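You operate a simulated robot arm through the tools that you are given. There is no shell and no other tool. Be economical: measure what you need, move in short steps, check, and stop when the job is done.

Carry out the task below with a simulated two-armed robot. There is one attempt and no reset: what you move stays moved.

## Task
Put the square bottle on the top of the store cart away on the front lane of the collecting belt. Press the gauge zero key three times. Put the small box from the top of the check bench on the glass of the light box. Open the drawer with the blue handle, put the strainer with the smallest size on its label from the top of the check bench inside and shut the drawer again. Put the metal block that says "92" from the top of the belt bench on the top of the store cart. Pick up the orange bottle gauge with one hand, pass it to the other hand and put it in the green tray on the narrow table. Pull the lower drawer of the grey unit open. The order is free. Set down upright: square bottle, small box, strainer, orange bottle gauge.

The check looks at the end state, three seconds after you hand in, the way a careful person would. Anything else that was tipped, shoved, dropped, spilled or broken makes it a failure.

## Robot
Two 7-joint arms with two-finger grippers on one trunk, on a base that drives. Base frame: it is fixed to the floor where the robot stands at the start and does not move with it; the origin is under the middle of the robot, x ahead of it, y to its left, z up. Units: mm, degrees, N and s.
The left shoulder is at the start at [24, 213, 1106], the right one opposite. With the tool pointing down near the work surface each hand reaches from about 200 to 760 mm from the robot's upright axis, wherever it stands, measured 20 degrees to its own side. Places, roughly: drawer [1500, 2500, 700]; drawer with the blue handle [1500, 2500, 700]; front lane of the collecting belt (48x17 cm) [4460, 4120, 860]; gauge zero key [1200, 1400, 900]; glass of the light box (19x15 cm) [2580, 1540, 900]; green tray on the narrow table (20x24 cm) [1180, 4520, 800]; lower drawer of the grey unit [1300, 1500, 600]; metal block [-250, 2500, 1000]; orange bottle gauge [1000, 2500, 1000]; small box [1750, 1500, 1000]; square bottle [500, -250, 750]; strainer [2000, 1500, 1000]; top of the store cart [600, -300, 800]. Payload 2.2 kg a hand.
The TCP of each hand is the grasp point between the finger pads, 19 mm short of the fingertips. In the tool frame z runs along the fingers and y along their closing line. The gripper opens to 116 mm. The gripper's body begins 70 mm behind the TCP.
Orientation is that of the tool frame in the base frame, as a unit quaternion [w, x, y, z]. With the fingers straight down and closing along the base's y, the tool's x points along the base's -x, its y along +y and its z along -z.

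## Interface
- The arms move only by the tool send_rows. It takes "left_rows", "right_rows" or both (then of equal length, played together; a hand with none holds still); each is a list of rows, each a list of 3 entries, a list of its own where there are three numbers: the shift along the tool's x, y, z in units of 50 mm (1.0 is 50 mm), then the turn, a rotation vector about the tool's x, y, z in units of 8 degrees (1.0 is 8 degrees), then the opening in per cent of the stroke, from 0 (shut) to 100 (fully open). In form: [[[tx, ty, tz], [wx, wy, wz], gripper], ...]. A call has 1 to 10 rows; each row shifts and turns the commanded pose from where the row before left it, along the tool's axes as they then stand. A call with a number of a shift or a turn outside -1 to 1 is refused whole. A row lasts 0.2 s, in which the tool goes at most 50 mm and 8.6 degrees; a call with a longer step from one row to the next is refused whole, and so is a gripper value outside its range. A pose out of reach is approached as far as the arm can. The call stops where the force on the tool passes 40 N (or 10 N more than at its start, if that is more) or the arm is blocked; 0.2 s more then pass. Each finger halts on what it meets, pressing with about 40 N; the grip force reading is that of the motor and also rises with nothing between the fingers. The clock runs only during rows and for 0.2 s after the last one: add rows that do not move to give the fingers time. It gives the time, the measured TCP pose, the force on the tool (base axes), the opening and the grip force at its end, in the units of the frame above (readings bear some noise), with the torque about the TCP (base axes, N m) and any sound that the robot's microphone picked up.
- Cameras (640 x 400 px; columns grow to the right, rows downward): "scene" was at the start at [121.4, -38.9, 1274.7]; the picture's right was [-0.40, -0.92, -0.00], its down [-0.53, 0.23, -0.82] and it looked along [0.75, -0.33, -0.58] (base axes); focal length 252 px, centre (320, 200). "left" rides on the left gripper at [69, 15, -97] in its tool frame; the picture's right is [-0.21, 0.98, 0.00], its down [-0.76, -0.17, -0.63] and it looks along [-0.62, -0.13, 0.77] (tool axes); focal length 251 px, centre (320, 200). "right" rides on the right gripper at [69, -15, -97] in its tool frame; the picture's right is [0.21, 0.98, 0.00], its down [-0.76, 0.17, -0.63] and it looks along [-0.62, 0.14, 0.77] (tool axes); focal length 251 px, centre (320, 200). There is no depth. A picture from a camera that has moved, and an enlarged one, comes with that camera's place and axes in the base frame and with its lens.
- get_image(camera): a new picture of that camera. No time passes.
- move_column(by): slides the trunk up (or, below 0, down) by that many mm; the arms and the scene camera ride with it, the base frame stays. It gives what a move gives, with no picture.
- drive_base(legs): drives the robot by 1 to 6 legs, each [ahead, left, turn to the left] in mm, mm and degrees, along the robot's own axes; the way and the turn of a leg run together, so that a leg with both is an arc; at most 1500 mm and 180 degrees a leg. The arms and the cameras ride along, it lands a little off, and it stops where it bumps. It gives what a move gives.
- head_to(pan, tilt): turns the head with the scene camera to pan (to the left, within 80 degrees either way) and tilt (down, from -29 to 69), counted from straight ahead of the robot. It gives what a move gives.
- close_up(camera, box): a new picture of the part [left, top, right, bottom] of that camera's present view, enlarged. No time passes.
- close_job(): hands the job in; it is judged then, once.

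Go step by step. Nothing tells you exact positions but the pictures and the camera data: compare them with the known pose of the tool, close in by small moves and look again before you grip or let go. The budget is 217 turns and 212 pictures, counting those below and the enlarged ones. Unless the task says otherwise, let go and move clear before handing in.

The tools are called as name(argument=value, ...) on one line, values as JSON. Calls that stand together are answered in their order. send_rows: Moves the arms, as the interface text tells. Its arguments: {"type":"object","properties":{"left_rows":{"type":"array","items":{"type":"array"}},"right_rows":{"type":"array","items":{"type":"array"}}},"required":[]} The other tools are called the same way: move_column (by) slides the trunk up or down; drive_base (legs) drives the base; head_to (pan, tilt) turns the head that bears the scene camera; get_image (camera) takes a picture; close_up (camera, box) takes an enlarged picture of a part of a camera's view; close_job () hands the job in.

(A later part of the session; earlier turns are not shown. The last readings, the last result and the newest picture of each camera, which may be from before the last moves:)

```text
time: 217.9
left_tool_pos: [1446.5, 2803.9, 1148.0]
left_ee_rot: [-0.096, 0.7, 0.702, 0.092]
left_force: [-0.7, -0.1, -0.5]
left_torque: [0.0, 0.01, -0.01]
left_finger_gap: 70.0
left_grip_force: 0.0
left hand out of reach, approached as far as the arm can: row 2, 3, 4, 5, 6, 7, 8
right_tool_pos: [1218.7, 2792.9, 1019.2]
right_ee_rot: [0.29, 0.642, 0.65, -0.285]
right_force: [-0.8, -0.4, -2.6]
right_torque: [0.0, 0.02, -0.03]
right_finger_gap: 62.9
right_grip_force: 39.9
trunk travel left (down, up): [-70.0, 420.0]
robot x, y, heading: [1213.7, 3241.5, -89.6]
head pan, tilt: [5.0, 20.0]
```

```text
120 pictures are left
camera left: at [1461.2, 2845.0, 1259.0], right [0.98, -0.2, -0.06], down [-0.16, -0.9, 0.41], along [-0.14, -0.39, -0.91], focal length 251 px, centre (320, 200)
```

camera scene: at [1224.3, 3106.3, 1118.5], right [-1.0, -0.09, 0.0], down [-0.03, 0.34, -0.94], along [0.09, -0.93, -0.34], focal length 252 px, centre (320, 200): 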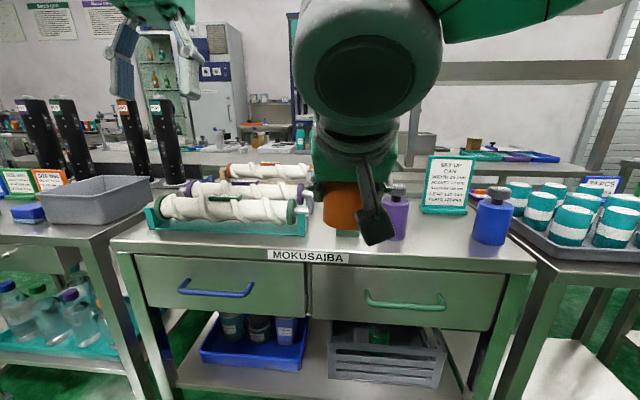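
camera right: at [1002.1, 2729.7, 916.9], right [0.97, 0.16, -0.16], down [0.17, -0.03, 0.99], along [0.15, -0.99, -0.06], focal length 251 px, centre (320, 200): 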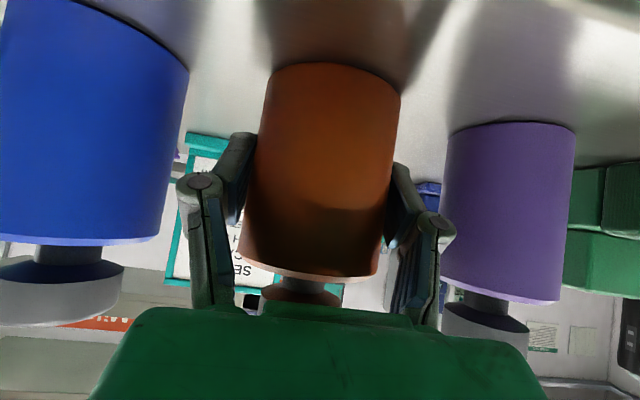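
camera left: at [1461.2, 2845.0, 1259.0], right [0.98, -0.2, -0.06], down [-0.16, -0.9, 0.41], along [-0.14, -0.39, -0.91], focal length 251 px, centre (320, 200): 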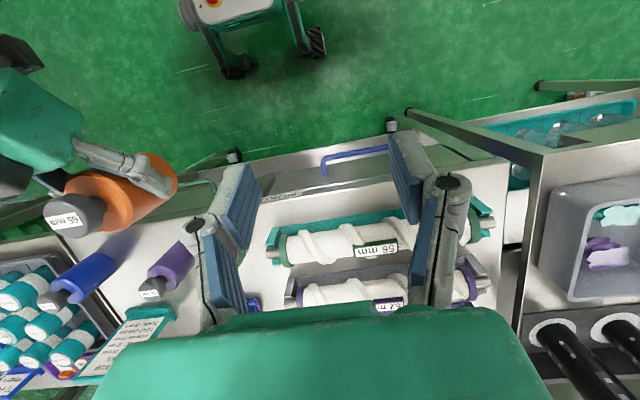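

Lower the right hand with the gauge by 80 mm, and the left slightly, to stay inside the left arm's reach.

send_rows(right_rows=[[[0.595, 0, 0.535], [0, 0, 0], 30], [[0.595, 0, 0.535], [0, 0, 0], 30], [[0, 0, 0], [0, 0, 0], 30]])

send_rows(left_rows=[[[-0.054, 0, 0.2], [0, 0, 0], 60], [[-0.054, 0, 0.2], [0, 0, 0], 60], [[0, 0, 0], [0, 0, 0], 60]])

```text
time: 218.7
left_tool_pos: [1447.3, 2804.4, 1147.8]
left_ee_rot: [-0.095, 0.7, 0.702, 0.093]
left_force: [0.5, -0.7, 0.0]
left_torque: [-0.01, 0.0, 0.02]
left_finger_gap: 69.4
left_grip_force: 0.1
right_tool_pos: [1219.1, 2793.4, 937.6]
right_ee_rot: [0.29, 0.641, 0.651, -0.285]
right_force: [-0.5, 0.2, -1.8]
right_torque: [0.01, 0.02, 0.02]
right_finger_gap: 62.7
right_grip_force: 40.0
trunk travel left (down, up): [-70.0, 420.0]
robot x, y, heading: [1215.7, 3240.2, -89.9]
head pan, tilt: [5.0, 20.0]
```

```text
time: 219.5
left_tool_pos: [1446.0, 2804.2, 1125.3]
left_ee_rot: [-0.097, 0.7, 0.701, 0.095]
left_force: [0.0, 0.1, -0.7]
left_torque: [0.04, 0.02, -0.03]
left_finger_gap: 69.7
left_grip_force: 0.1
right_tool_pos: [1219.5, 2793.3, 938.3]
right_ee_rot: [0.29, 0.642, 0.65, -0.286]
right_force: [0.9, -0.3, -1.5]
right_torque: [0.03, 0.02, 0.04]
right_finger_gap: 62.6
right_grip_force: 40.4
trunk travel left (down, up): [-70.0, 420.0]
robot x, y, heading: [1220.7, 3238.5, -89.8]
head pan, tilt: [5.0, 20.0]
```

send_rows(left_rows=[[[-0.4, 0, 0.61], [0, 0, 0], 60], [[0, -0.75, 0], [0, 0, 0], 60], [[0, -0.75, 0], [0, 0, 0], 60], [[0, -0.75, 0], [0, 0, 0], 60], [[0, -0.75, 0], [0, 0, 0], 60], [[0, -0.75, 0], [0, 0, 0], 60], [[0, -0.75, 0], [0, 0, 0], 60], [[0, 0, 0], [0, 0, 0], 60]])

get_image(camera="scene")

get_image(camera="left")

```text
time: 221.3
left_tool_pos: [1220.4, 2794.5, 1094.8]
left_ee_rot: [-0.097, 0.7, 0.701, 0.094]
left_force: [0.4, -0.1, -0.4]
left_torque: [-0.01, 0.01, 0.0]
left_finger_gap: 69.6
left_grip_force: 0.1
right_tool_pos: [1218.0, 2793.1, 939.0]
right_ee_rot: [0.289, 0.642, 0.65, -0.285]
right_force: [0.4, 0.5, -2.3]
right_torque: [-0.02, 0.01, 0.03]
right_finger_gap: 62.8
right_grip_force: 39.8
trunk travel left (down, up): [-70.0, 420.0]
robot x, y, heading: [1214.0, 3235.6, -89.7]
head pan, tilt: [5.0, 20.0]
```

```text
119 pictures are left
camera scene: at [1222.7, 3106.3, 1118.6], right [-1.0, -0.09, 0.0], down [-0.03, 0.34, -0.94], along [0.09, -0.93, -0.34], focal length 252 px, centre (320, 200)
```

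scene: 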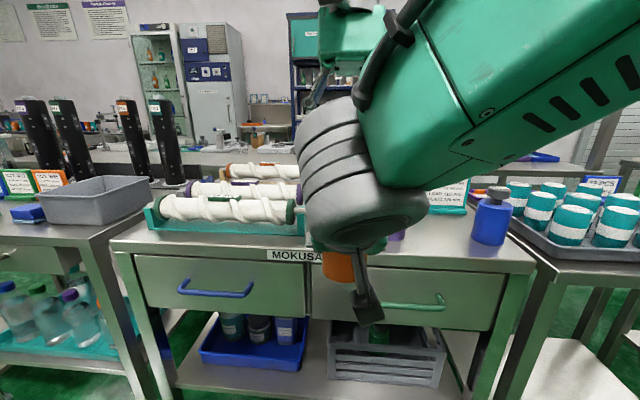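

```text
118 pictures are left
camera left: at [1235.5, 2833.5, 1207.1], right [0.98, -0.2, -0.06], down [-0.16, -0.9, 0.41], along [-0.14, -0.39, -0.91], focal length 251 px, centre (320, 200)
```

left: 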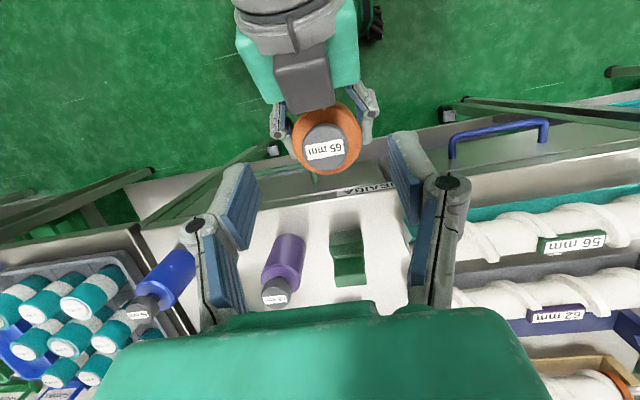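

The knob ("65 mm") is centred below the left hand. Descend onto it.

send_rows(left_rows=[[[-0.166, 0, 0.59], [0, 0, 0], 60], [[-0.166, 0, 0.59], [0, 0, 0], 60], [[-0.13, 0, 0.46], [0, 0, 0], 60], [[0, 0, 0], [0, 0, 0], 60]])

get_image(camera="left")

get_image(camera="right")

```text
time: 222.3
left_tool_pos: [1219.5, 2792.1, 1008.0]
left_ee_rot: [-0.097, 0.7, 0.701, 0.096]
left_force: [-0.6, 0.0, -0.5]
left_torque: [0.0, 0.03, 0.03]
left_finger_gap: 69.6
left_grip_force: 0.0
right_tool_pos: [1217.9, 2793.9, 937.6]
right_ee_rot: [0.291, 0.641, 0.651, -0.284]
right_force: [-0.7, -0.2, -1.7]
right_torque: [0.0, -0.01, -0.03]
right_finger_gap: 63.2
right_grip_force: 40.1
trunk travel left (down, up): [-70.0, 420.0]
robot x, y, heading: [1213.2, 3242.6, -89.8]
head pan, tilt: [5.0, 20.0]
```

```text
117 pictures are left
camera left: at [1235.4, 2833.4, 1120.0], right [0.98, -0.2, -0.06], down [-0.16, -0.9, 0.41], along [-0.14, -0.39, -0.91], focal length 251 px, centre (320, 200)
```

left: 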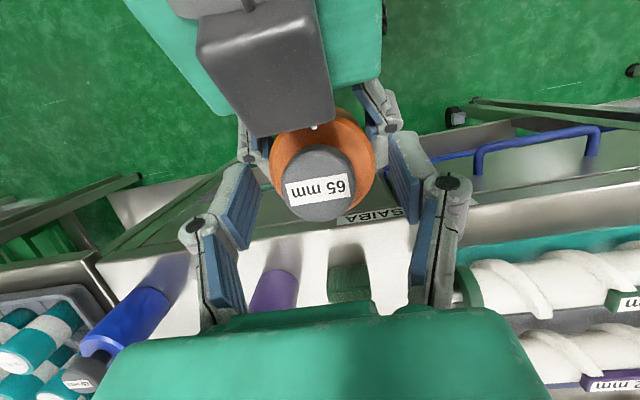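

```text
116 pictures are left
camera right: at [1202.1, 2910.7, 951.6], right [0.97, 0.16, -0.16], down [0.17, -0.03, 0.99], along [0.15, -0.99, -0.06], focal length 251 px, centre (320, 200)
```

right: 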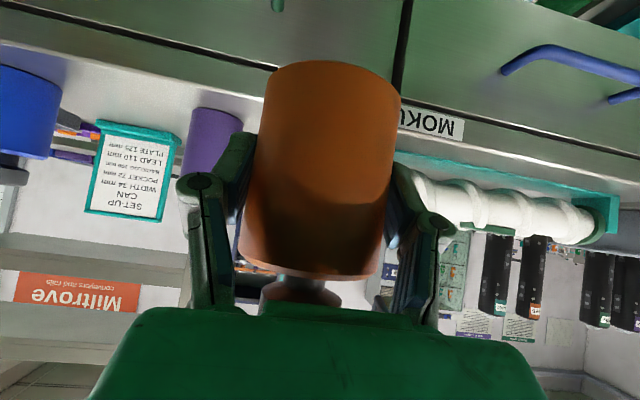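

Knob sits between the left pads. Lower 6 mm and close the left gripper on it.

send_rows(left_rows=[[[-0.03, 0, 0.11], [0, 0, 0], 55], [[0, 0, 0], [0, 0, 0], 45], [[0, 0, 0], [0, 0, 0], 35], [[0, 0, 0], [0, 0, 0], 25], [[0, 0, 0], [0, 0, 0], 12], [[0, 0, 0], [0, 0, 0], 10], [[0, 0, 0], [0, 0, 0], 10]])

get_image(camera="left")

```text
time: 223.9
left_tool_pos: [1219.4, 2793.9, 1001.3]
left_ee_rot: [-0.097, 0.7, 0.7, 0.097]
left_force: [-9.6, -1.3, -0.3]
left_torque: [-0.06, 0.37, -0.06]
left_finger_gap: 38.1
left_grip_force: 40.1
right_tool_pos: [1219.6, 2792.9, 938.6]
right_ee_rot: [0.29, 0.641, 0.65, -0.286]
right_force: [9.1, 1.6, -1.3]
right_torque: [0.0, 0.2, 0.09]
right_finger_gap: 62.9
right_grip_force: 40.2
trunk travel left (down, up): [-70.0, 420.0]
robot x, y, heading: [1220.9, 3244.5, -89.9]
head pan, tilt: [5.0, 20.0]
```

```text
115 pictures are left
camera left: at [1234.6, 2833.4, 1114.3], right [0.98, -0.21, -0.06], down [-0.16, -0.9, 0.41], along [-0.14, -0.39, -0.91], focal length 251 px, centre (320, 200)
```

left: 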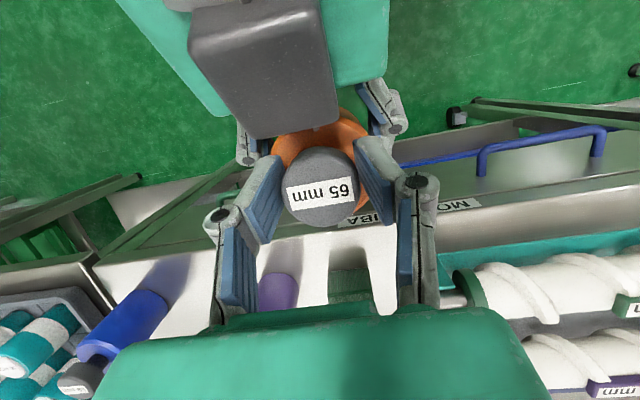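

Left has the knob. Open the right hand and pull it straight back.

send_rows(right_rows=[[[0, 0, 0], [0, 0, 0], 50], [[0, 0, 0], [0, 0, 0], 62], [[0, 0, 0], [0, 0, 0], 75], [[0, 0, 0], [0, 0, 0], 80], [[0.27, 0, -0.3], [0, 0, 0], 80], [[0.47, 0, -0.52], [0, 0, 0], 80], [[0.47, 0, -0.52], [0, 0, 0], 80], [[0.47, 0, -0.52], [0, 0, 0], 80]])

get_image(camera="left")

get_image(camera="scene")

```text
time: 225.9
left_tool_pos: [1218.5, 2793.8, 1003.3]
left_ee_rot: [-0.096, 0.7, 0.701, 0.096]
left_force: [-0.6, 0.6, -0.4]
left_torque: [-0.01, -0.01, 0.0]
left_finger_gap: 37.7
left_grip_force: 40.0
right_tool_pos: [1196.7, 2898.9, 936.4]
right_ee_rot: [0.278, 0.67, 0.627, -0.284]
right_force: [0.5, -0.4, 0.2]
right_torque: [0.02, 0.0, -0.01]
right_finger_gap: 92.4
right_grip_force: 0.0
trunk travel left (down, up): [-70.0, 420.0]
robot x, y, heading: [1216.3, 3241.2, -89.5]
head pan, tilt: [5.0, 20.0]
stopped in row 8 (right hand): the arm was blocked; the commanded pose is now the measured one
```

```text
114 pictures are left
camera left: at [1233.8, 2835.3, 1114.9], right [0.98, -0.2, -0.06], down [-0.16, -0.9, 0.41], along [-0.14, -0.39, -0.91], focal length 251 px, centre (320, 200)
```

left: 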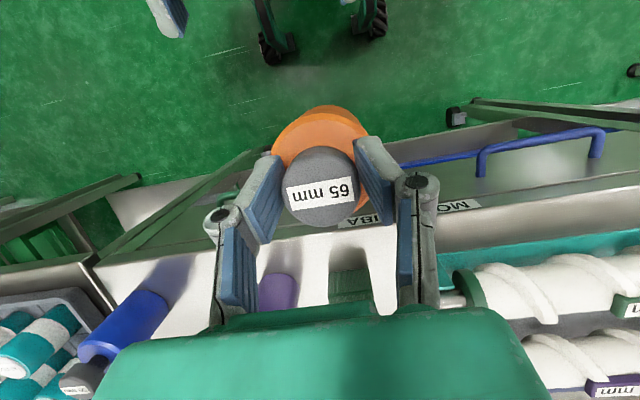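

```text
113 pictures are left
camera scene: at [1214.1, 3105.7, 1123.5], right [-1.0, 0.0, 0.0], down [0.0, 0.29, -0.96], along [0.0, -0.96, -0.29], focal length 252 px, centre (320, 200)
```

scene: 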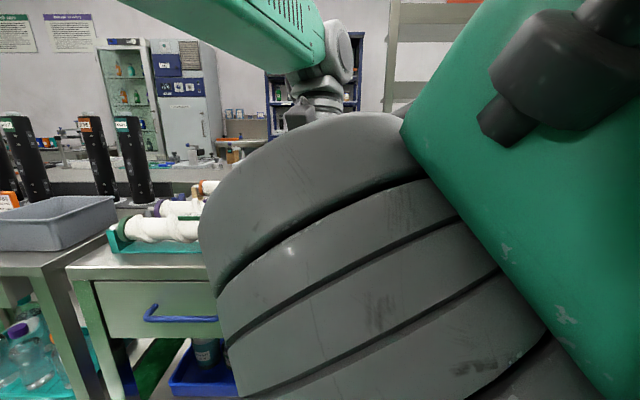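

Gauge is in the left hand. The right wrist touched my head; move the right hand away to the right.

send_rows(right_rows=[[[0, -0.6, 0.2], [0, 0, 0], 80], [[0, -0.8, 0], [0, 0, 0], 80], [[0, -0.8, 0], [0, 0, 0], 80], [[0, -0.8, 0], [0, 0, 0], 80], [[0, -0.8, 0], [0, 0, 0], 80]])

head_to(pan=5, tilt=20)

get_image(camera="scene")

```text
time: 227.1
left_tool_pos: [1217.4, 2795.4, 1001.7]
left_ee_rot: [-0.095, 0.7, 0.701, 0.097]
left_force: [-0.4, 0.4, 0.4]
left_torque: [-0.02, -0.04, 0.01]
left_finger_gap: 37.5
left_grip_force: 40.3
right_tool_pos: [1026.7, 2875.9, 952.0]
right_ee_rot: [0.28, 0.667, 0.63, -0.283]
right_force: [0.0, 0.3, 0.6]
right_torque: [0.0, -0.02, 0.0]
right_finger_gap: 92.8
right_grip_force: 0.1
right hand out of reach, approached as far as the arm can: row 4, 5
trunk travel left (down, up): [-70.0, 420.0]
robot x, y, heading: [1218.1, 3243.3, -89.7]
head pan, tilt: [5.0, 20.0]
```

```text
time: 227.7
left_tool_pos: [1218.8, 2794.6, 1003.8]
left_ee_rot: [-0.095, 0.7, 0.701, 0.096]
left_force: [-0.4, 1.0, -0.9]
left_torque: [0.03, -0.01, 0.02]
left_finger_gap: 37.8
left_grip_force: 40.2
right_tool_pos: [1028.7, 2875.6, 953.8]
right_ee_rot: [0.28, 0.667, 0.63, -0.283]
right_force: [0.6, 0.3, -1.1]
right_torque: [-0.03, 0.01, 0.0]
right_finger_gap: 92.9
right_grip_force: 0.0
trunk travel left (down, up): [-70.0, 420.0]
robot x, y, heading: [1216.4, 3242.5, -89.7]
head pan, tilt: [5.0, 20.0]
```

```text
112 pictures are left
camera scene: at [1221.4, 3106.3, 1118.5], right [-1.0, -0.09, 0.0], down [-0.03, 0.34, -0.94], along [0.09, -0.93, -0.34], focal length 252 px, centre (320, 200)
```

scene: 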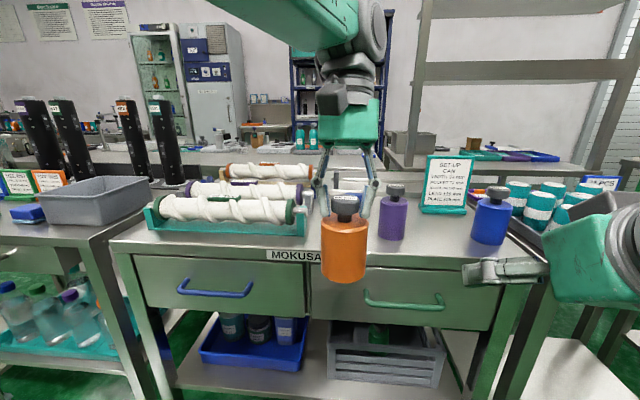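

Now straighten both hands for transport, then back off and turn round to find the green tray.

send_rows(left_rows=[[[0.5, 0.5, 0], [0, -0.5, 0], 10], [[0.5, 0.5, 0], [0, -0.5, 0], 10], [[0.3, 0.5, 0], [0, -0.5, 0], 10], [[0, 0.5, 0], [0, -0.45, 0], 10], [[0, 0.5, 0], [0, 0, 0], 10], [[0, 0.5, 0], [0, 0, 0], 10], [[0, 0, 0], [0, 0, 0], 10]], right_rows=[[[0, 0.4, 0], [0, 1, 0], 80], [[0, 0.4, 0], [0, 1, 0], 80], [[0, 0.3, 0], [0, 1, 0], 80], [[0, 0, 0], [0, 1, 0], 80], [[0, 0, 0], [0, 1, 0], 80], [[0, 0, 0], [0, 0.9, 0], 80], [[0, 0, 0], [0, 0, 0], 80]])

drive_base(legs=[[-160, 0, 0], [0, 0, 180], [3, 0, 0], [-3, 0, 0], [3, 0, 0], [-3, 0, 0]])

head_to(pan=0, tilt=15)

get_image(camera="scene")

```text
time: 229.3
left_tool_pos: [1370.8, 2859.2, 1017.7]
left_ee_rot: [0.0, 0.706, 0.708, -0.001]
left_force: [-0.6, -0.1, -2.1]
left_torque: [0.02, 0.01, -0.02]
left_finger_gap: 38.0
left_grip_force: 40.1
right_tool_pos: [1084.4, 2871.8, 954.1]
right_ee_rot: [0.005, 0.724, 0.69, 0.006]
right_force: [-0.2, -0.1, -0.3]
right_torque: [0.01, 0.01, 0.0]
right_finger_gap: 92.8
right_grip_force: 0.0
trunk travel left (down, up): [-70.0, 420.0]
robot x, y, heading: [1214.3, 3242.6, -89.7]
head pan, tilt: [5.0, 20.0]
```

```text
time: 239.3
left_tool_pos: [1058.5, 3784.2, 1016.3]
left_ee_rot: [-0.001, 0.711, -0.704, 0.001]
left_force: [-0.2, -0.6, -2.9]
left_torque: [-0.01, -0.02, -0.03]
left_finger_gap: 37.9
left_grip_force: 40.1
right_tool_pos: [1345.2, 3772.2, 954.1]
right_ee_rot: [-0.006, -0.692, 0.721, 0.005]
right_force: [-0.7, 0.0, 0.4]
right_torque: [0.02, 0.0, -0.03]
right_finger_gap: 92.7
right_grip_force: 0.0
trunk travel left (down, up): [-70.0, 420.0]
robot x, y, heading: [1212.1, 3400.9, 90.6]
head pan, tilt: [5.0, 20.0]
```

```text
time: 239.9
left_tool_pos: [1057.6, 3782.5, 1017.9]
left_ee_rot: [-0.002, 0.711, -0.703, 0.0]
left_force: [-0.7, 0.0, -1.6]
left_torque: [-0.02, 0.01, 0.01]
left_finger_gap: 38.2
left_grip_force: 40.2
right_tool_pos: [1344.8, 3770.6, 955.5]
right_ee_rot: [-0.005, -0.692, 0.722, 0.006]
right_force: [0.6, -0.3, -0.2]
right_torque: [0.01, -0.03, 0.01]
right_finger_gap: 92.6
right_grip_force: 0.1
trunk travel left (down, up): [-70.0, 420.0]
robot x, y, heading: [1211.8, 3401.2, 90.9]
head pan, tilt: [0.0, 15.0]
```

```text
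111 pictures are left
camera scene: at [1211.6, 3536.0, 1126.7], right [1.0, 0.01, 0.0], down [0.0, -0.26, -0.97], along [-0.01, 0.96, -0.26], focal length 252 px, centre (320, 200)
```

scene: 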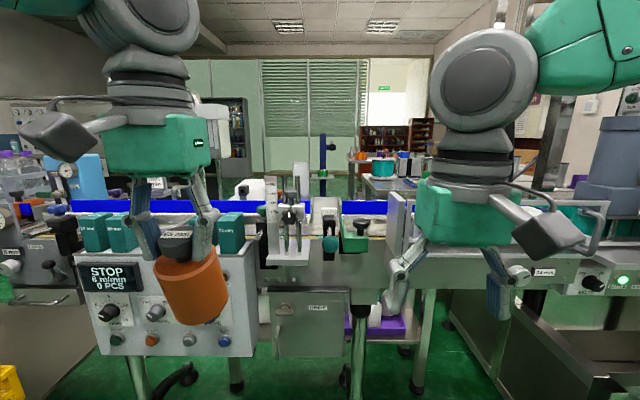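

The tray must be behind the conveyor. Raise the trunk for a better view over it.

move_column(by=300)

head_to(pan=0, tilt=25)

get_image(camera="scene")

close_up(camera="scene", box=[180, 60, 460, 260])

head_to(pan=40, tilt=18)

get_image(camera="scene")

```text
time: 242.9
left_tool_pos: [1056.9, 3781.9, 1317.3]
left_ee_rot: [0.0, 0.711, -0.704, 0.0]
left_force: [0.6, -0.7, -2.2]
left_torque: [-0.06, -0.03, 0.0]
left_finger_gap: 38.0
left_grip_force: 40.1
right_tool_pos: [1344.2, 3771.7, 1255.2]
right_ee_rot: [-0.006, -0.692, 0.722, 0.005]
right_force: [-0.3, 0.1, -0.6]
right_torque: [0.0, 0.01, -0.04]
right_finger_gap: 92.8
right_grip_force: 0.0
trunk travel left (down, up): [-370.0, 120.0]
robot x, y, heading: [1217.4, 3403.2, 90.9]
head pan, tilt: [0.0, 15.0]
```

```text
time: 243.7
left_tool_pos: [1057.2, 3782.5, 1317.5]
left_ee_rot: [-0.001, 0.711, -0.703, 0.0]
left_force: [-0.2, 0.5, -2.2]
left_torque: [-0.03, -0.01, 0.01]
left_finger_gap: 37.8
left_grip_force: 39.5
right_tool_pos: [1343.6, 3770.9, 1256.0]
right_ee_rot: [-0.006, -0.692, 0.722, 0.006]
right_force: [-1.0, 0.1, -1.1]
right_torque: [0.0, 0.0, -0.01]
right_finger_gap: 92.7
right_grip_force: 0.1
trunk travel left (down, up): [-370.0, 120.0]
robot x, y, heading: [1213.9, 3404.8, 90.9]
head pan, tilt: [0.0, 25.0]
```

```text
110 pictures are left
camera scene: at [1211.6, 3535.7, 1410.5], right [1.0, 0.01, 0.0], down [0.01, -0.42, -0.91], along [-0.01, 0.91, -0.42], focal length 252 px, centre (320, 200)
```

scene: 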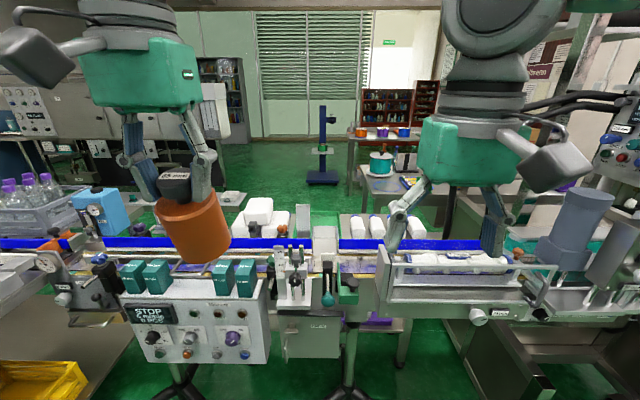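

```text
2.00 times, centred on (320, 160) of scene
camera zoom: at [1211.6, 3535.7, 1410.5], right [1.0, 0.01, 0.0], down [0.01, -0.42, -0.91], along [-0.01, 0.91, -0.42], focal length 504 px, centre (320, 280)
```

zoom: 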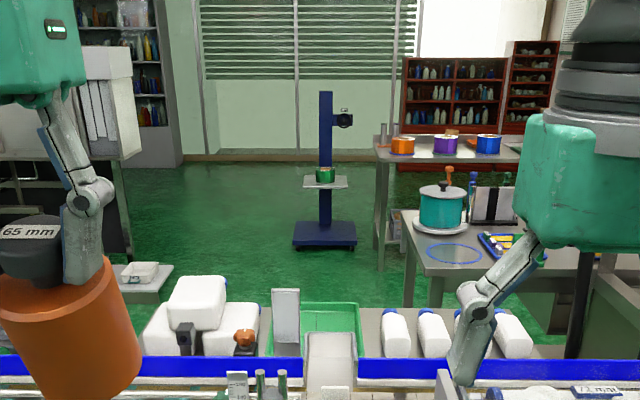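

```text
time: 244.7
left_tool_pos: [1057.3, 3783.1, 1317.5]
left_ee_rot: [-0.001, 0.71, -0.704, 0.0]
left_force: [-0.2, 0.1, -2.4]
left_torque: [-0.01, -0.02, 0.02]
left_finger_gap: 38.1
left_grip_force: 40.6
right_tool_pos: [1344.8, 3772.5, 1254.7]
right_ee_rot: [-0.005, -0.692, 0.721, 0.006]
right_force: [0.6, 0.1, -0.2]
right_torque: [0.0, 0.03, 0.03]
right_finger_gap: 92.8
right_grip_force: 0.0
trunk travel left (down, up): [-370.0, 120.0]
robot x, y, heading: [1216.0, 3402.0, 90.9]
head pan, tilt: [40.0, 18.0]
```

```text
108 pictures are left
camera scene: at [1152.0, 3514.3, 1421.8], right [0.76, 0.65, 0.0], down [0.2, -0.24, -0.95], along [-0.62, 0.72, -0.31], focal length 252 px, centre (320, 200)
```

scene: 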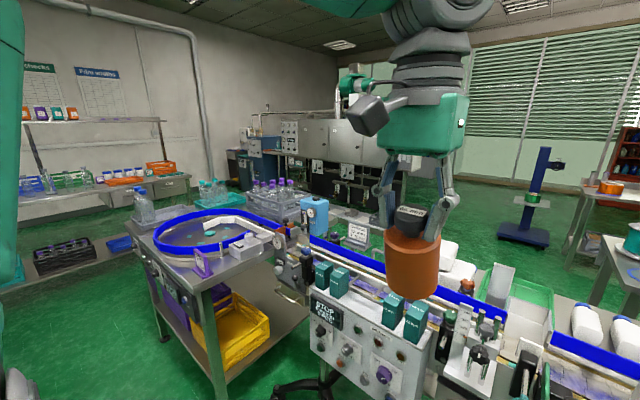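

The green tray is on a narrow table behind the conveyor, out of reach from this side. I'll go round the west end: lower the trunk, back off a bit and strafe west, then look.

move_column(by=-280)

drive_base(legs=[[-140, 0, -0.9], [0, 1100, 0], [0, 1100, 0], [3, 0, 0], [-3, 0, 0], [3, 0, 0]])

head_to(pan=0, tilt=15)

get_image(camera="scene")

head_to(pan=-45, tilt=15)

get_image(camera="scene")

head_to(pan=45, tilt=15)

get_image(camera="scene")

```text
time: 247.6
left_tool_pos: [1057.5, 3783.2, 1038.6]
left_ee_rot: [-0.001, 0.711, -0.703, -0.001]
left_force: [-0.7, 0.1, -1.7]
left_torque: [-0.06, -0.01, 0.02]
left_finger_gap: 38.0
left_grip_force: 39.5
right_tool_pos: [1343.8, 3771.8, 975.2]
right_ee_rot: [-0.005, -0.693, 0.721, 0.006]
right_force: [0.0, 0.7, 0.9]
right_torque: [0.0, 0.0, -0.01]
right_finger_gap: 92.8
right_grip_force: 0.2
trunk travel left (down, up): [-90.0, 400.0]
robot x, y, heading: [1218.5, 3401.3, 91.1]
head pan, tilt: [40.0, 18.0]
```

```text
time: 260.3
left_tool_pos: [-1129.0, 3660.0, 1037.1]
left_ee_rot: [0.001, -0.703, 0.711, 0.0]
left_force: [0.8, -0.4, -2.5]
left_torque: [-0.04, 0.0, -0.03]
left_finger_gap: 37.8
left_grip_force: 39.6
right_tool_pos: [-843.6, 3641.9, 974.4]
right_ee_rot: [-0.005, -0.683, 0.73, 0.006]
right_force: [0.7, 1.0, -0.6]
right_torque: [0.02, 0.01, -0.01]
right_finger_gap: 92.6
right_grip_force: 0.0
trunk travel left (down, up): [-90.0, 400.0]
robot x, y, heading: [-974.2, 3280.7, 89.5]
head pan, tilt: [40.0, 18.0]
```

```text
time: 261.4
left_tool_pos: [-1128.5, 3658.3, 1038.8]
left_ee_rot: [0.002, -0.703, 0.711, 0.0]
left_force: [-0.8, -0.8, -2.8]
left_torque: [-0.05, 0.0, -0.03]
left_finger_gap: 37.9
left_grip_force: 40.1
right_tool_pos: [-842.8, 3641.3, 976.2]
right_ee_rot: [-0.005, -0.684, 0.73, 0.007]
right_force: [-0.3, 0.1, 0.4]
right_torque: [-0.01, 0.01, 0.0]
right_finger_gap: 92.7
right_grip_force: 0.1
trunk travel left (down, up): [-90.0, 400.0]
robot x, y, heading: [-980.9, 3274.1, 89.4]
head pan, tilt: [0.0, 15.0]
```

```text
107 pictures are left
camera scene: at [-980.8, 3410.4, 1146.7], right [1.0, -0.01, 0.0], down [0.0, -0.26, -0.97], along [0.01, 0.97, -0.26], focal length 252 px, centre (320, 200)
```

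scene: 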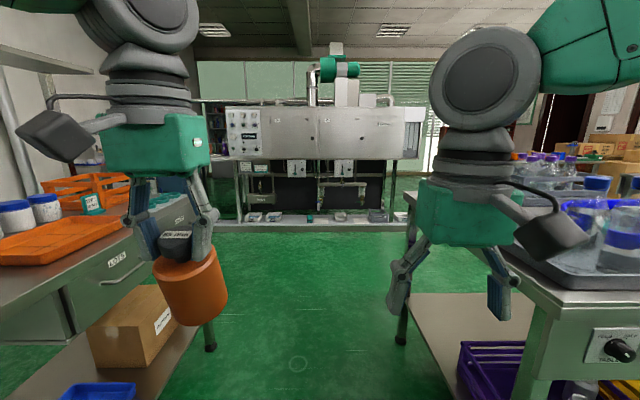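

```text
time: 262.5
left_tool_pos: [-1128.8, 3658.2, 1038.8]
left_ee_rot: [0.002, -0.703, 0.711, 0.0]
left_force: [0.5, -0.6, -1.0]
left_torque: [-0.02, 0.01, -0.01]
left_finger_gap: 37.8
left_grip_force: 39.9
right_tool_pos: [-842.1, 3640.7, 975.4]
right_ee_rot: [-0.005, -0.683, 0.73, 0.006]
right_force: [0.0, 0.3, -0.2]
right_torque: [0.03, 0.02, 0.03]
right_finger_gap: 92.7
right_grip_force: 0.0
trunk travel left (down, up): [-90.0, 400.0]
robot x, y, heading: [-982.9, 3275.3, 89.6]
head pan, tilt: [-45.0, 15.0]
```

```text
106 pictures are left
camera scene: at [-914.9, 3382.6, 1146.8], right [0.7, -0.71, 0.0], down [-0.18, -0.18, -0.97], along [0.69, 0.68, -0.26], focal length 252 px, centre (320, 200)
```

scene: 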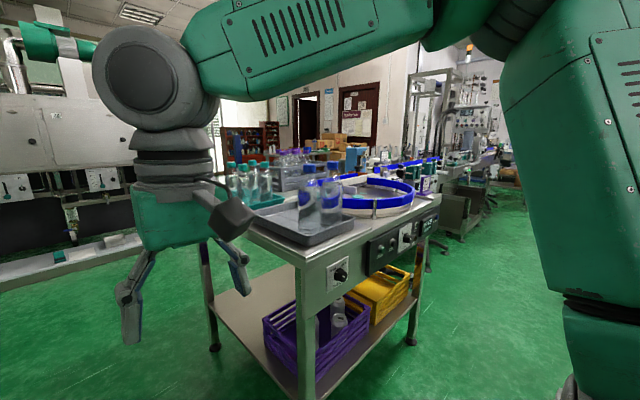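

```text
time: 264.1
left_tool_pos: [-1128.0, 3658.1, 1038.6]
left_ee_rot: [0.002, -0.703, 0.711, 0.001]
left_force: [-0.3, -0.5, -3.2]
left_torque: [-0.07, 0.0, 0.01]
left_finger_gap: 38.2
left_grip_force: 40.1
right_tool_pos: [-842.4, 3640.3, 976.0]
right_ee_rot: [-0.005, -0.683, 0.73, 0.006]
right_force: [0.2, 0.2, -0.1]
right_torque: [0.01, 0.04, 0.0]
right_finger_gap: 92.8
right_grip_force: 0.0
trunk travel left (down, up): [-90.0, 400.0]
robot x, y, heading: [-979.3, 3272.0, 89.5]
head pan, tilt: [45.0, 15.0]
```

```text
105 pictures are left
camera scene: at [-1047.0, 3383.8, 1146.8], right [0.71, 0.7, 0.0], down [0.18, -0.19, -0.97], along [-0.68, 0.69, -0.26], focal length 252 px, centre (320, 200)
```

scene: 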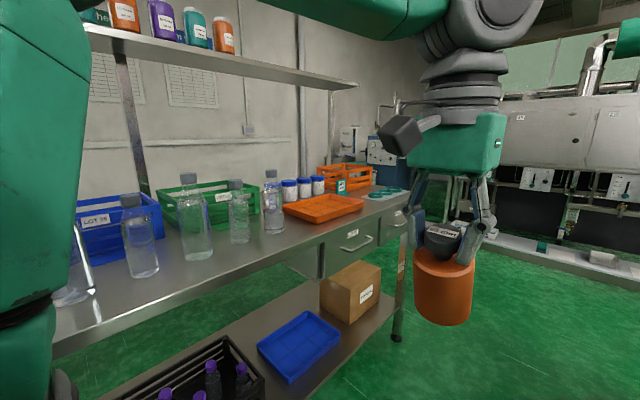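

Passage between the wall bench and the turntable is ~1 m wide, centred at x≈-1070. Drive through to the back area.

drive_base(legs=[[0, 90, 0.6], [1500, 0, 0], [400, 0, 0], [3, 0, 0], [-3, 0, 0], [3, 0, 0]])

head_to(pan=-75, tilt=18)

get_image(camera="scene")

head_to(pan=-35, tilt=18)

get_image(camera="scene")

```text
time: 275.2
left_tool_pos: [-1278.9, 5540.7, 1034.4]
left_ee_rot: [-0.011, 0.713, -0.701, 0.008]
left_force: [-1.1, 0.3, -1.5]
left_torque: [-0.04, -0.11, 0.0]
left_finger_gap: 37.7
left_grip_force: 40.3
right_tool_pos: [-991.2, 5529.8, 978.2]
right_ee_rot: [0.003, -0.694, 0.72, -0.002]
right_force: [-2.8, -0.5, -0.6]
right_torque: [0.01, -0.15, -0.01]
right_finger_gap: 92.6
right_grip_force: 0.1
trunk travel left (down, up): [-90.0, 400.0]
robot x, y, heading: [-1099.0, 5163.5, 91.0]
head pan, tilt: [45.0, 15.0]
```

```text
time: 277.2
left_tool_pos: [-1251.1, 5538.1, 1039.0]
left_ee_rot: [-0.002, 0.712, -0.702, -0.001]
left_force: [1.5, 0.0, -2.1]
left_torque: [-0.04, 0.14, -0.02]
left_finger_gap: 37.9
left_grip_force: 40.2
right_tool_pos: [-964.7, 5527.6, 976.2]
right_ee_rot: [-0.006, -0.693, 0.721, 0.008]
right_force: [0.8, -0.5, -0.1]
right_torque: [0.0, 0.11, 0.02]
right_finger_gap: 92.8
right_grip_force: 0.1
trunk travel left (down, up): [-90.0, 400.0]
robot x, y, heading: [-1090.9, 5163.1, 91.2]
head pan, tilt: [-75.0, 18.0]
```

```text
104 pictures are left
camera scene: at [-1003.4, 5229.1, 1141.9], right [0.28, -0.96, 0.0], down [-0.3, -0.09, -0.95], along [0.91, 0.26, -0.31], focal length 252 px, centre (320, 200)
```

scene: 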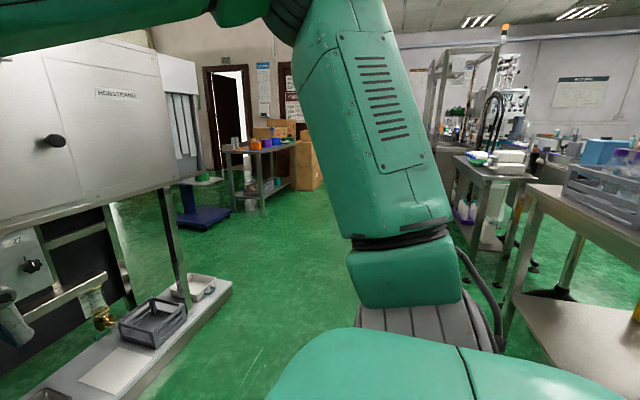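

```text
time: 278.3
left_tool_pos: [-1254.9, 5539.2, 1038.8]
left_ee_rot: [-0.002, 0.712, -0.703, 0.0]
left_force: [1.1, 0.1, -2.8]
left_torque: [0.0, 0.05, -0.03]
left_finger_gap: 37.9
left_grip_force: 39.8
right_tool_pos: [-968.6, 5528.4, 977.1]
right_ee_rot: [-0.003, -0.694, 0.72, 0.007]
right_force: [-0.1, 0.4, 0.5]
right_torque: [0.02, 0.07, 0.02]
right_finger_gap: 92.8
right_grip_force: 0.0
trunk travel left (down, up): [-90.0, 400.0]
robot x, y, heading: [-1093.7, 5164.0, 90.9]
head pan, tilt: [-35.0, 18.0]
```

```text
103 pictures are left
camera scene: at [-1020.5, 5281.1, 1140.3], right [0.83, -0.56, -0.02], down [-0.19, -0.26, -0.95], along [0.53, 0.79, -0.32], focal length 252 px, centre (320, 200)
```

scene: 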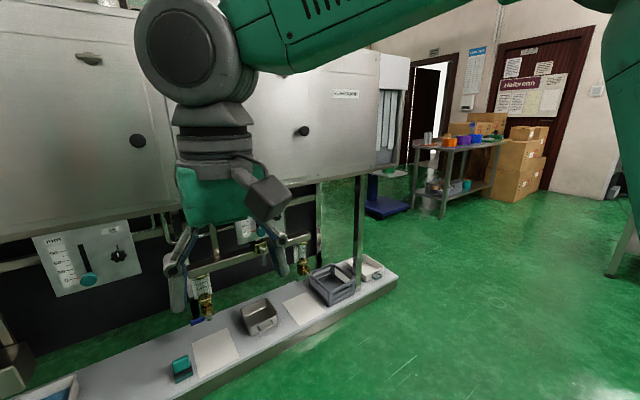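

The back area is clear (narrow table's rear edge at y≈4690, machine platform at y≈6100). Turn round to face -y and strafe to x≈1000.

drive_base(legs=[[110, 0, 0], [0, 0, 179.1], [0, 1100, 0], [0, 990, 0], [3, 0, 0], [-3, 0, 0]])

drive_base(legs=[[3, 0, 0], [-3, 0, 0], [3, 0, 0], [-3, 0, 0], [3, 0, 0], [-3, 0, 0]])

head_to(pan=10, tilt=25)

get_image(camera="scene")

get_image(camera="left")

```text
time: 297.5
left_tool_pos: [1183.7, 4951.6, 1038.6]
left_ee_rot: [0.0, 0.698, 0.716, -0.003]
left_force: [-1.0, -0.3, -2.2]
left_torque: [0.05, -0.08, 0.01]
left_finger_gap: 37.9
left_grip_force: 40.4
right_tool_pos: [897.5, 4958.8, 976.6]
right_ee_rot: [0.006, 0.716, 0.698, 0.002]
right_force: [-1.1, -0.1, -1.0]
right_torque: [0.0, -0.11, -0.02]
right_finger_gap: 92.6
right_grip_force: 0.0
trunk travel left (down, up): [-90.0, 400.0]
robot x, y, heading: [1017.2, 5323.2, -88.6]
head pan, tilt: [-35.0, 18.0]
```

```text
time: 299.8
left_tool_pos: [1190.5, 4953.5, 1037.7]
left_ee_rot: [-0.003, 0.698, 0.716, -0.008]
left_force: [-0.7, 0.6, -2.2]
left_torque: [0.02, -0.04, 0.0]
left_finger_gap: 38.2
left_grip_force: 40.0
right_tool_pos: [902.9, 4959.5, 979.6]
right_ee_rot: [0.003, 0.716, 0.698, -0.002]
right_force: [0.2, 0.1, 0.3]
right_torque: [0.02, -0.02, -0.04]
right_finger_gap: 93.0
right_grip_force: 0.1
trunk travel left (down, up): [-90.0, 400.0]
robot x, y, heading: [1017.7, 5326.5, -88.2]
head pan, tilt: [-35.0, 18.0]
```

```text
time: 300.9
left_tool_pos: [1190.5, 4954.8, 1040.2]
left_ee_rot: [-0.003, 0.697, 0.717, -0.009]
left_force: [0.4, -0.8, -2.3]
left_torque: [0.06, -0.01, 0.02]
left_finger_gap: 37.7
left_grip_force: 40.2
right_tool_pos: [902.6, 4963.3, 979.8]
right_ee_rot: [0.004, 0.717, 0.697, -0.002]
right_force: [-0.4, 0.0, 0.7]
right_torque: [0.04, -0.01, 0.06]
right_finger_gap: 92.7
right_grip_force: 0.1
trunk travel left (down, up): [-90.0, 400.0]
robot x, y, heading: [1016.8, 5327.0, -88.6]
head pan, tilt: [10.0, 25.0]
```

```text
102 pictures are left
camera scene: at [1032.7, 5192.1, 1130.5], right [-0.98, -0.2, 0.0], down [-0.08, 0.42, -0.91], along [0.18, -0.89, -0.42], focal length 252 px, centre (320, 200)
```

scene: 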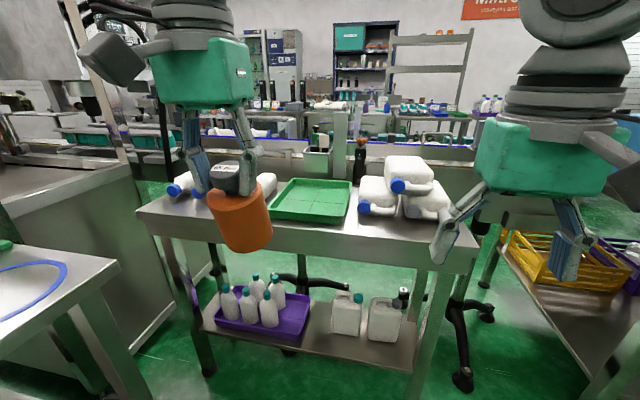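

```text
101 pictures are left
camera left: at [1205.4, 5025.3, 1135.0], right [0.98, -0.19, -0.01], down [-0.14, -0.76, 0.64], along [-0.13, -0.63, -0.77], focal length 251 px, centre (320, 200)
```

left: 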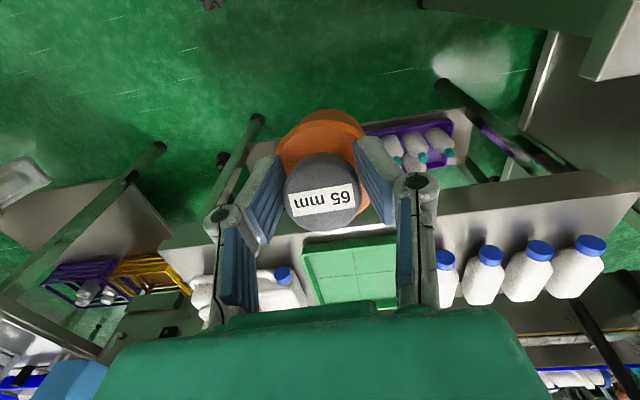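

The tray is centred near (1187,4520), y≈4400–4640. Drive 205 mm closer, then upright the gauge again and move it over the tray.

drive_base(legs=[[205, 0, -1.2], [3, 0, 0], [-3, 0, 0], [3, 0, 0], [-3, 0, 0], [3, 0, 0]])

send_rows(left_rows=[[[0, 0, 0], [0, 0.65, 0], 10], [[0, 0, 0], [0, 0.65, 0], 10], [[0, 0, 0], [0, 0.65, 0], 10], [[0, 0, 0], [0, 0, 0], 10]])

get_image(camera="scene")

get_image(camera="left")

```text
time: 304.1
left_tool_pos: [1187.3, 4743.1, 1038.1]
left_ee_rot: [-0.003, 0.706, 0.708, -0.009]
left_force: [-0.3, -1.1, -2.2]
left_torque: [0.06, 0.01, 0.0]
left_finger_gap: 37.9
left_grip_force: 40.0
right_tool_pos: [898.6, 4757.0, 979.7]
right_ee_rot: [0.004, 0.724, 0.69, -0.002]
right_force: [-0.1, -0.1, -0.5]
right_torque: [-0.01, -0.04, -0.03]
right_finger_gap: 92.7
right_grip_force: 0.1
trunk travel left (down, up): [-90.0, 400.0]
robot x, y, heading: [1019.1, 5116.6, -89.8]
head pan, tilt: [10.0, 25.0]
```

```text
time: 305.1
left_tool_pos: [1186.7, 4747.1, 1039.8]
left_ee_rot: [-0.098, 0.7, 0.701, 0.088]
left_force: [0.6, -0.2, -2.3]
left_torque: [0.0, 0.04, -0.02]
left_finger_gap: 37.9
left_grip_force: 40.1
right_tool_pos: [898.0, 4759.1, 979.8]
right_ee_rot: [0.005, 0.724, 0.689, -0.002]
right_force: [-0.5, 0.7, 0.2]
right_torque: [-0.01, -0.02, -0.01]
right_finger_gap: 92.8
right_grip_force: 0.1
trunk travel left (down, up): [-90.0, 400.0]
robot x, y, heading: [1019.2, 5117.1, -89.9]
head pan, tilt: [10.0, 25.0]
```

```text
100 pictures are left
camera scene: at [1033.7, 4984.4, 1130.5], right [-0.98, -0.18, 0.0], down [-0.08, 0.42, -0.91], along [0.16, -0.89, -0.42], focal length 252 px, centre (320, 200)
```

scene: 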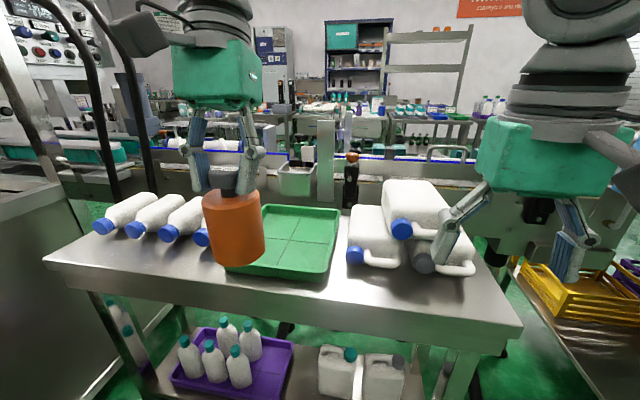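

```text
99 pictures are left
camera left: at [1202.8, 4787.7, 1151.1], right [0.98, -0.2, -0.07], down [-0.16, -0.9, 0.42], along [-0.15, -0.4, -0.91], focal length 251 px, centre (320, 200)
```

left: 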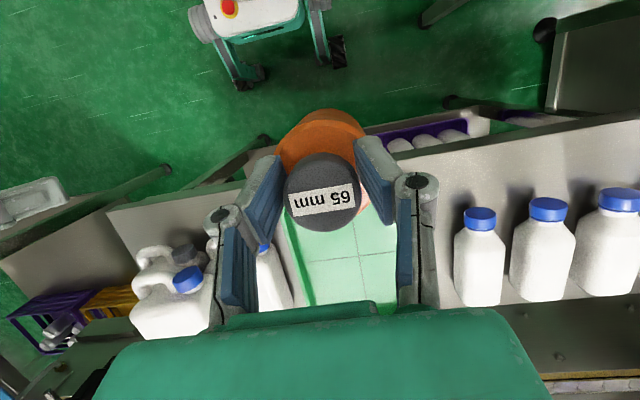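

Move forward over the tray centre.

send_rows(left_rows=[[[-0.6, 0, -0.16], [0, 0, 0], 10], [[-0.8, 0, -0.22], [0, 0, 0], 10], [[-0.8, 0, -0.22], [0, 0, 0], 10], [[-0.8, 0, -0.22], [0, 0, 0], 10], [[-0.8, 0, -0.22], [0, 0, 0], 10], [[-0.3, 0, -0.08], [0, 0, 0], 10], [[0, 0, 0], [0, 0, 0], 10]])

get_image(camera="scene")

get_image(camera="left")

```text
time: 306.7
left_tool_pos: [1187.4, 4531.9, 1039.9]
left_ee_rot: [-0.098, 0.701, 0.702, 0.087]
left_force: [0.1, -0.1, -1.7]
left_torque: [0.01, -0.01, 0.01]
left_finger_gap: 38.1
left_grip_force: 39.7
right_tool_pos: [898.5, 4759.2, 979.7]
right_ee_rot: [0.005, 0.724, 0.69, -0.003]
right_force: [-0.5, -0.3, 0.3]
right_torque: [-0.01, 0.0, -0.02]
right_finger_gap: 92.6
right_grip_force: 0.0
trunk travel left (down, up): [-90.0, 400.0]
robot x, y, heading: [1019.5, 5117.1, -89.7]
head pan, tilt: [10.0, 25.0]
```

```text
98 pictures are left
camera scene: at [1033.1, 4982.7, 1130.3], right [-0.98, -0.18, 0.0], down [-0.08, 0.42, -0.9], along [0.16, -0.89, -0.43], focal length 252 px, centre (320, 200)
```

scene: 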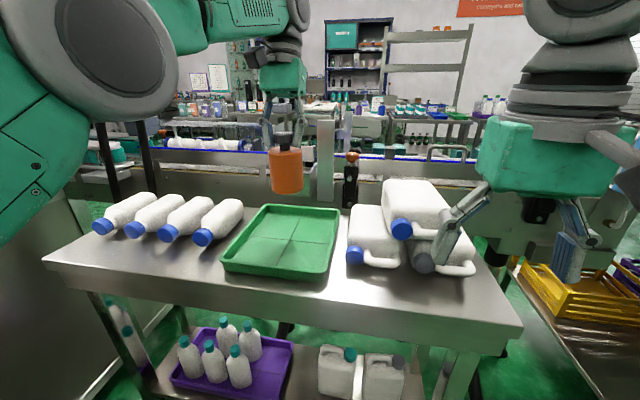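

```text
97 pictures are left
camera left: at [1203.1, 4573.6, 1151.4], right [0.98, -0.2, -0.07], down [-0.16, -0.89, 0.42], along [-0.15, -0.4, -0.91], focal length 251 px, centre (320, 200)
```

left: 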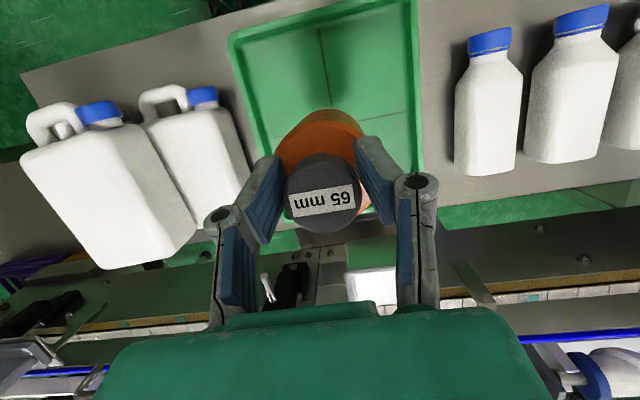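

TCP is above the tray centre. Descend most of the way.

send_rows(left_rows=[[[-0.14, 0, 0.53], [0, 0, 0], 10], [[-0.14, 0, 0.53], [0, 0, 0], 10], [[-0.14, 0, 0.53], [0, 0, 0], 10], [[-0.11, 0, 0.42], [0, 0, 0], 10], [[0, 0, 0], [0, 0, 0], 10]])

close_up(camera="scene", box=[200, 130, 380, 290])

```text
time: 307.9
left_tool_pos: [1184.5, 4533.8, 935.2]
left_ee_rot: [-0.098, 0.7, 0.702, 0.086]
left_force: [0.7, -0.1, -2.2]
left_torque: [0.0, -0.05, 0.05]
left_finger_gap: 37.7
left_grip_force: 40.6
right_tool_pos: [898.6, 4758.9, 979.8]
right_ee_rot: [0.005, 0.724, 0.689, -0.003]
right_force: [0.1, -0.3, 0.1]
right_torque: [-0.02, 0.02, 0.02]
right_finger_gap: 92.7
right_grip_force: 0.0
trunk travel left (down, up): [-90.0, 400.0]
robot x, y, heading: [1021.4, 5113.2, -89.4]
head pan, tilt: [10.0, 25.0]
```

```text
2.50 times, centred on (290, 210) of scene
camera zoom: at [1033.2, 4982.9, 1130.3], right [-0.98, -0.18, 0.0], down [-0.08, 0.42, -0.9], along [0.16, -0.89, -0.43], focal length 630 px, centre (395, 175)
```

zoom: 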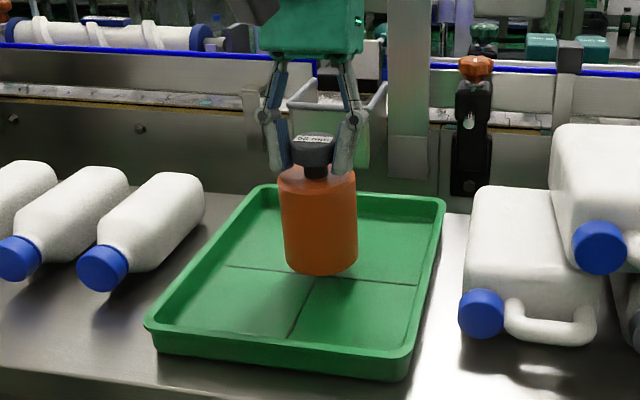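

send_rows(left_rows=[[[-0.06, 0, 0.23], [0, 0, 0], 10], [[-0.05, 0, 0.19], [0, 0, 0], 10], [[0, 0, 0], [0, 0, 0], 10]])

close_up(camera="scene", box=[200, 130, 380, 290])

```text
time: 308.7
left_tool_pos: [1185.2, 4534.4, 914.0]
left_ee_rot: [-0.099, 0.7, 0.702, 0.086]
left_force: [-0.5, -0.2, -2.8]
left_torque: [-0.02, -0.02, 0.01]
left_finger_gap: 37.3
left_grip_force: 40.1
right_tool_pos: [898.2, 4757.5, 980.8]
right_ee_rot: [0.005, 0.725, 0.689, -0.002]
right_force: [-0.3, -0.7, -0.7]
right_torque: [-0.01, 0.01, -0.02]
right_finger_gap: 92.8
right_grip_force: 0.0
trunk travel left (down, up): [-90.0, 400.0]
robot x, y, heading: [1019.5, 5121.2, -89.7]
head pan, tilt: [10.0, 25.0]
```

```text
2.50 times, centred on (290, 210) of scene
camera zoom: at [1033.2, 4982.8, 1130.3], right [-0.98, -0.18, 0.0], down [-0.08, 0.42, -0.9], along [0.16, -0.89, -0.43], focal length 630 px, centre (395, 175)
```

zoom: 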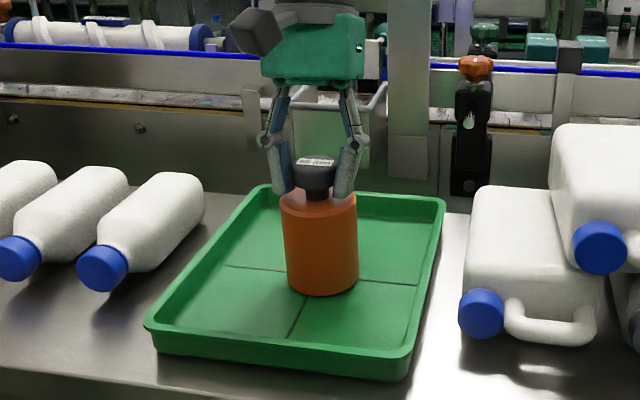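

Nearly touching. Lower in small steps until contact.

send_rows(left_rows=[[[-0.02, 0, 0.08], [0, 0, 0], 10], [[-0.02, 0, 0.08], [0, 0, 0], 10], [[0, 0, 0], [0, 0, 0], 10]])

close_up(camera="scene", box=[230, 150, 350, 250])

```text
time: 309.5
left_tool_pos: [1183.2, 4535.4, 909.3]
left_ee_rot: [-0.097, 0.701, 0.702, 0.086]
left_force: [-1.2, 0.6, 25.1]
left_torque: [-0.1, -0.12, 0.02]
left_finger_gap: 36.9
left_grip_force: 39.9
right_tool_pos: [897.5, 4760.3, 980.2]
right_ee_rot: [0.006, 0.724, 0.69, -0.002]
right_force: [-0.4, -0.1, -0.2]
right_torque: [0.0, 0.0, -0.02]
right_finger_gap: 93.0
right_grip_force: 0.1
trunk travel left (down, up): [-90.0, 400.0]
robot x, y, heading: [1020.6, 5115.6, -89.6]
head pan, tilt: [10.0, 25.0]
```

```text
4.00 times, centred on (290, 200) of scene
camera zoom: at [1031.9, 4987.0, 1131.1], right [-0.98, -0.18, 0.0], down [-0.07, 0.42, -0.91], along [0.16, -0.89, -0.42], focal length 1008 px, centre (440, 200)
```

zoom: 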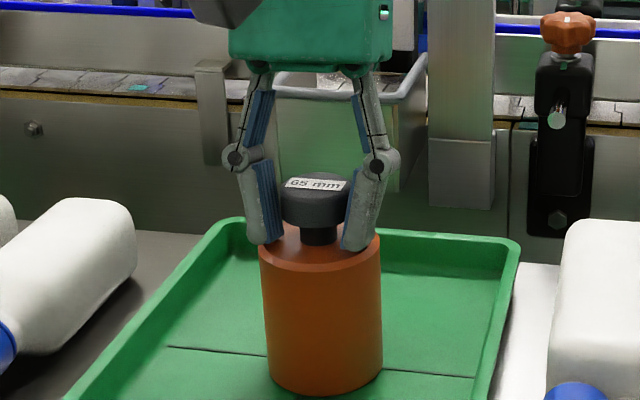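

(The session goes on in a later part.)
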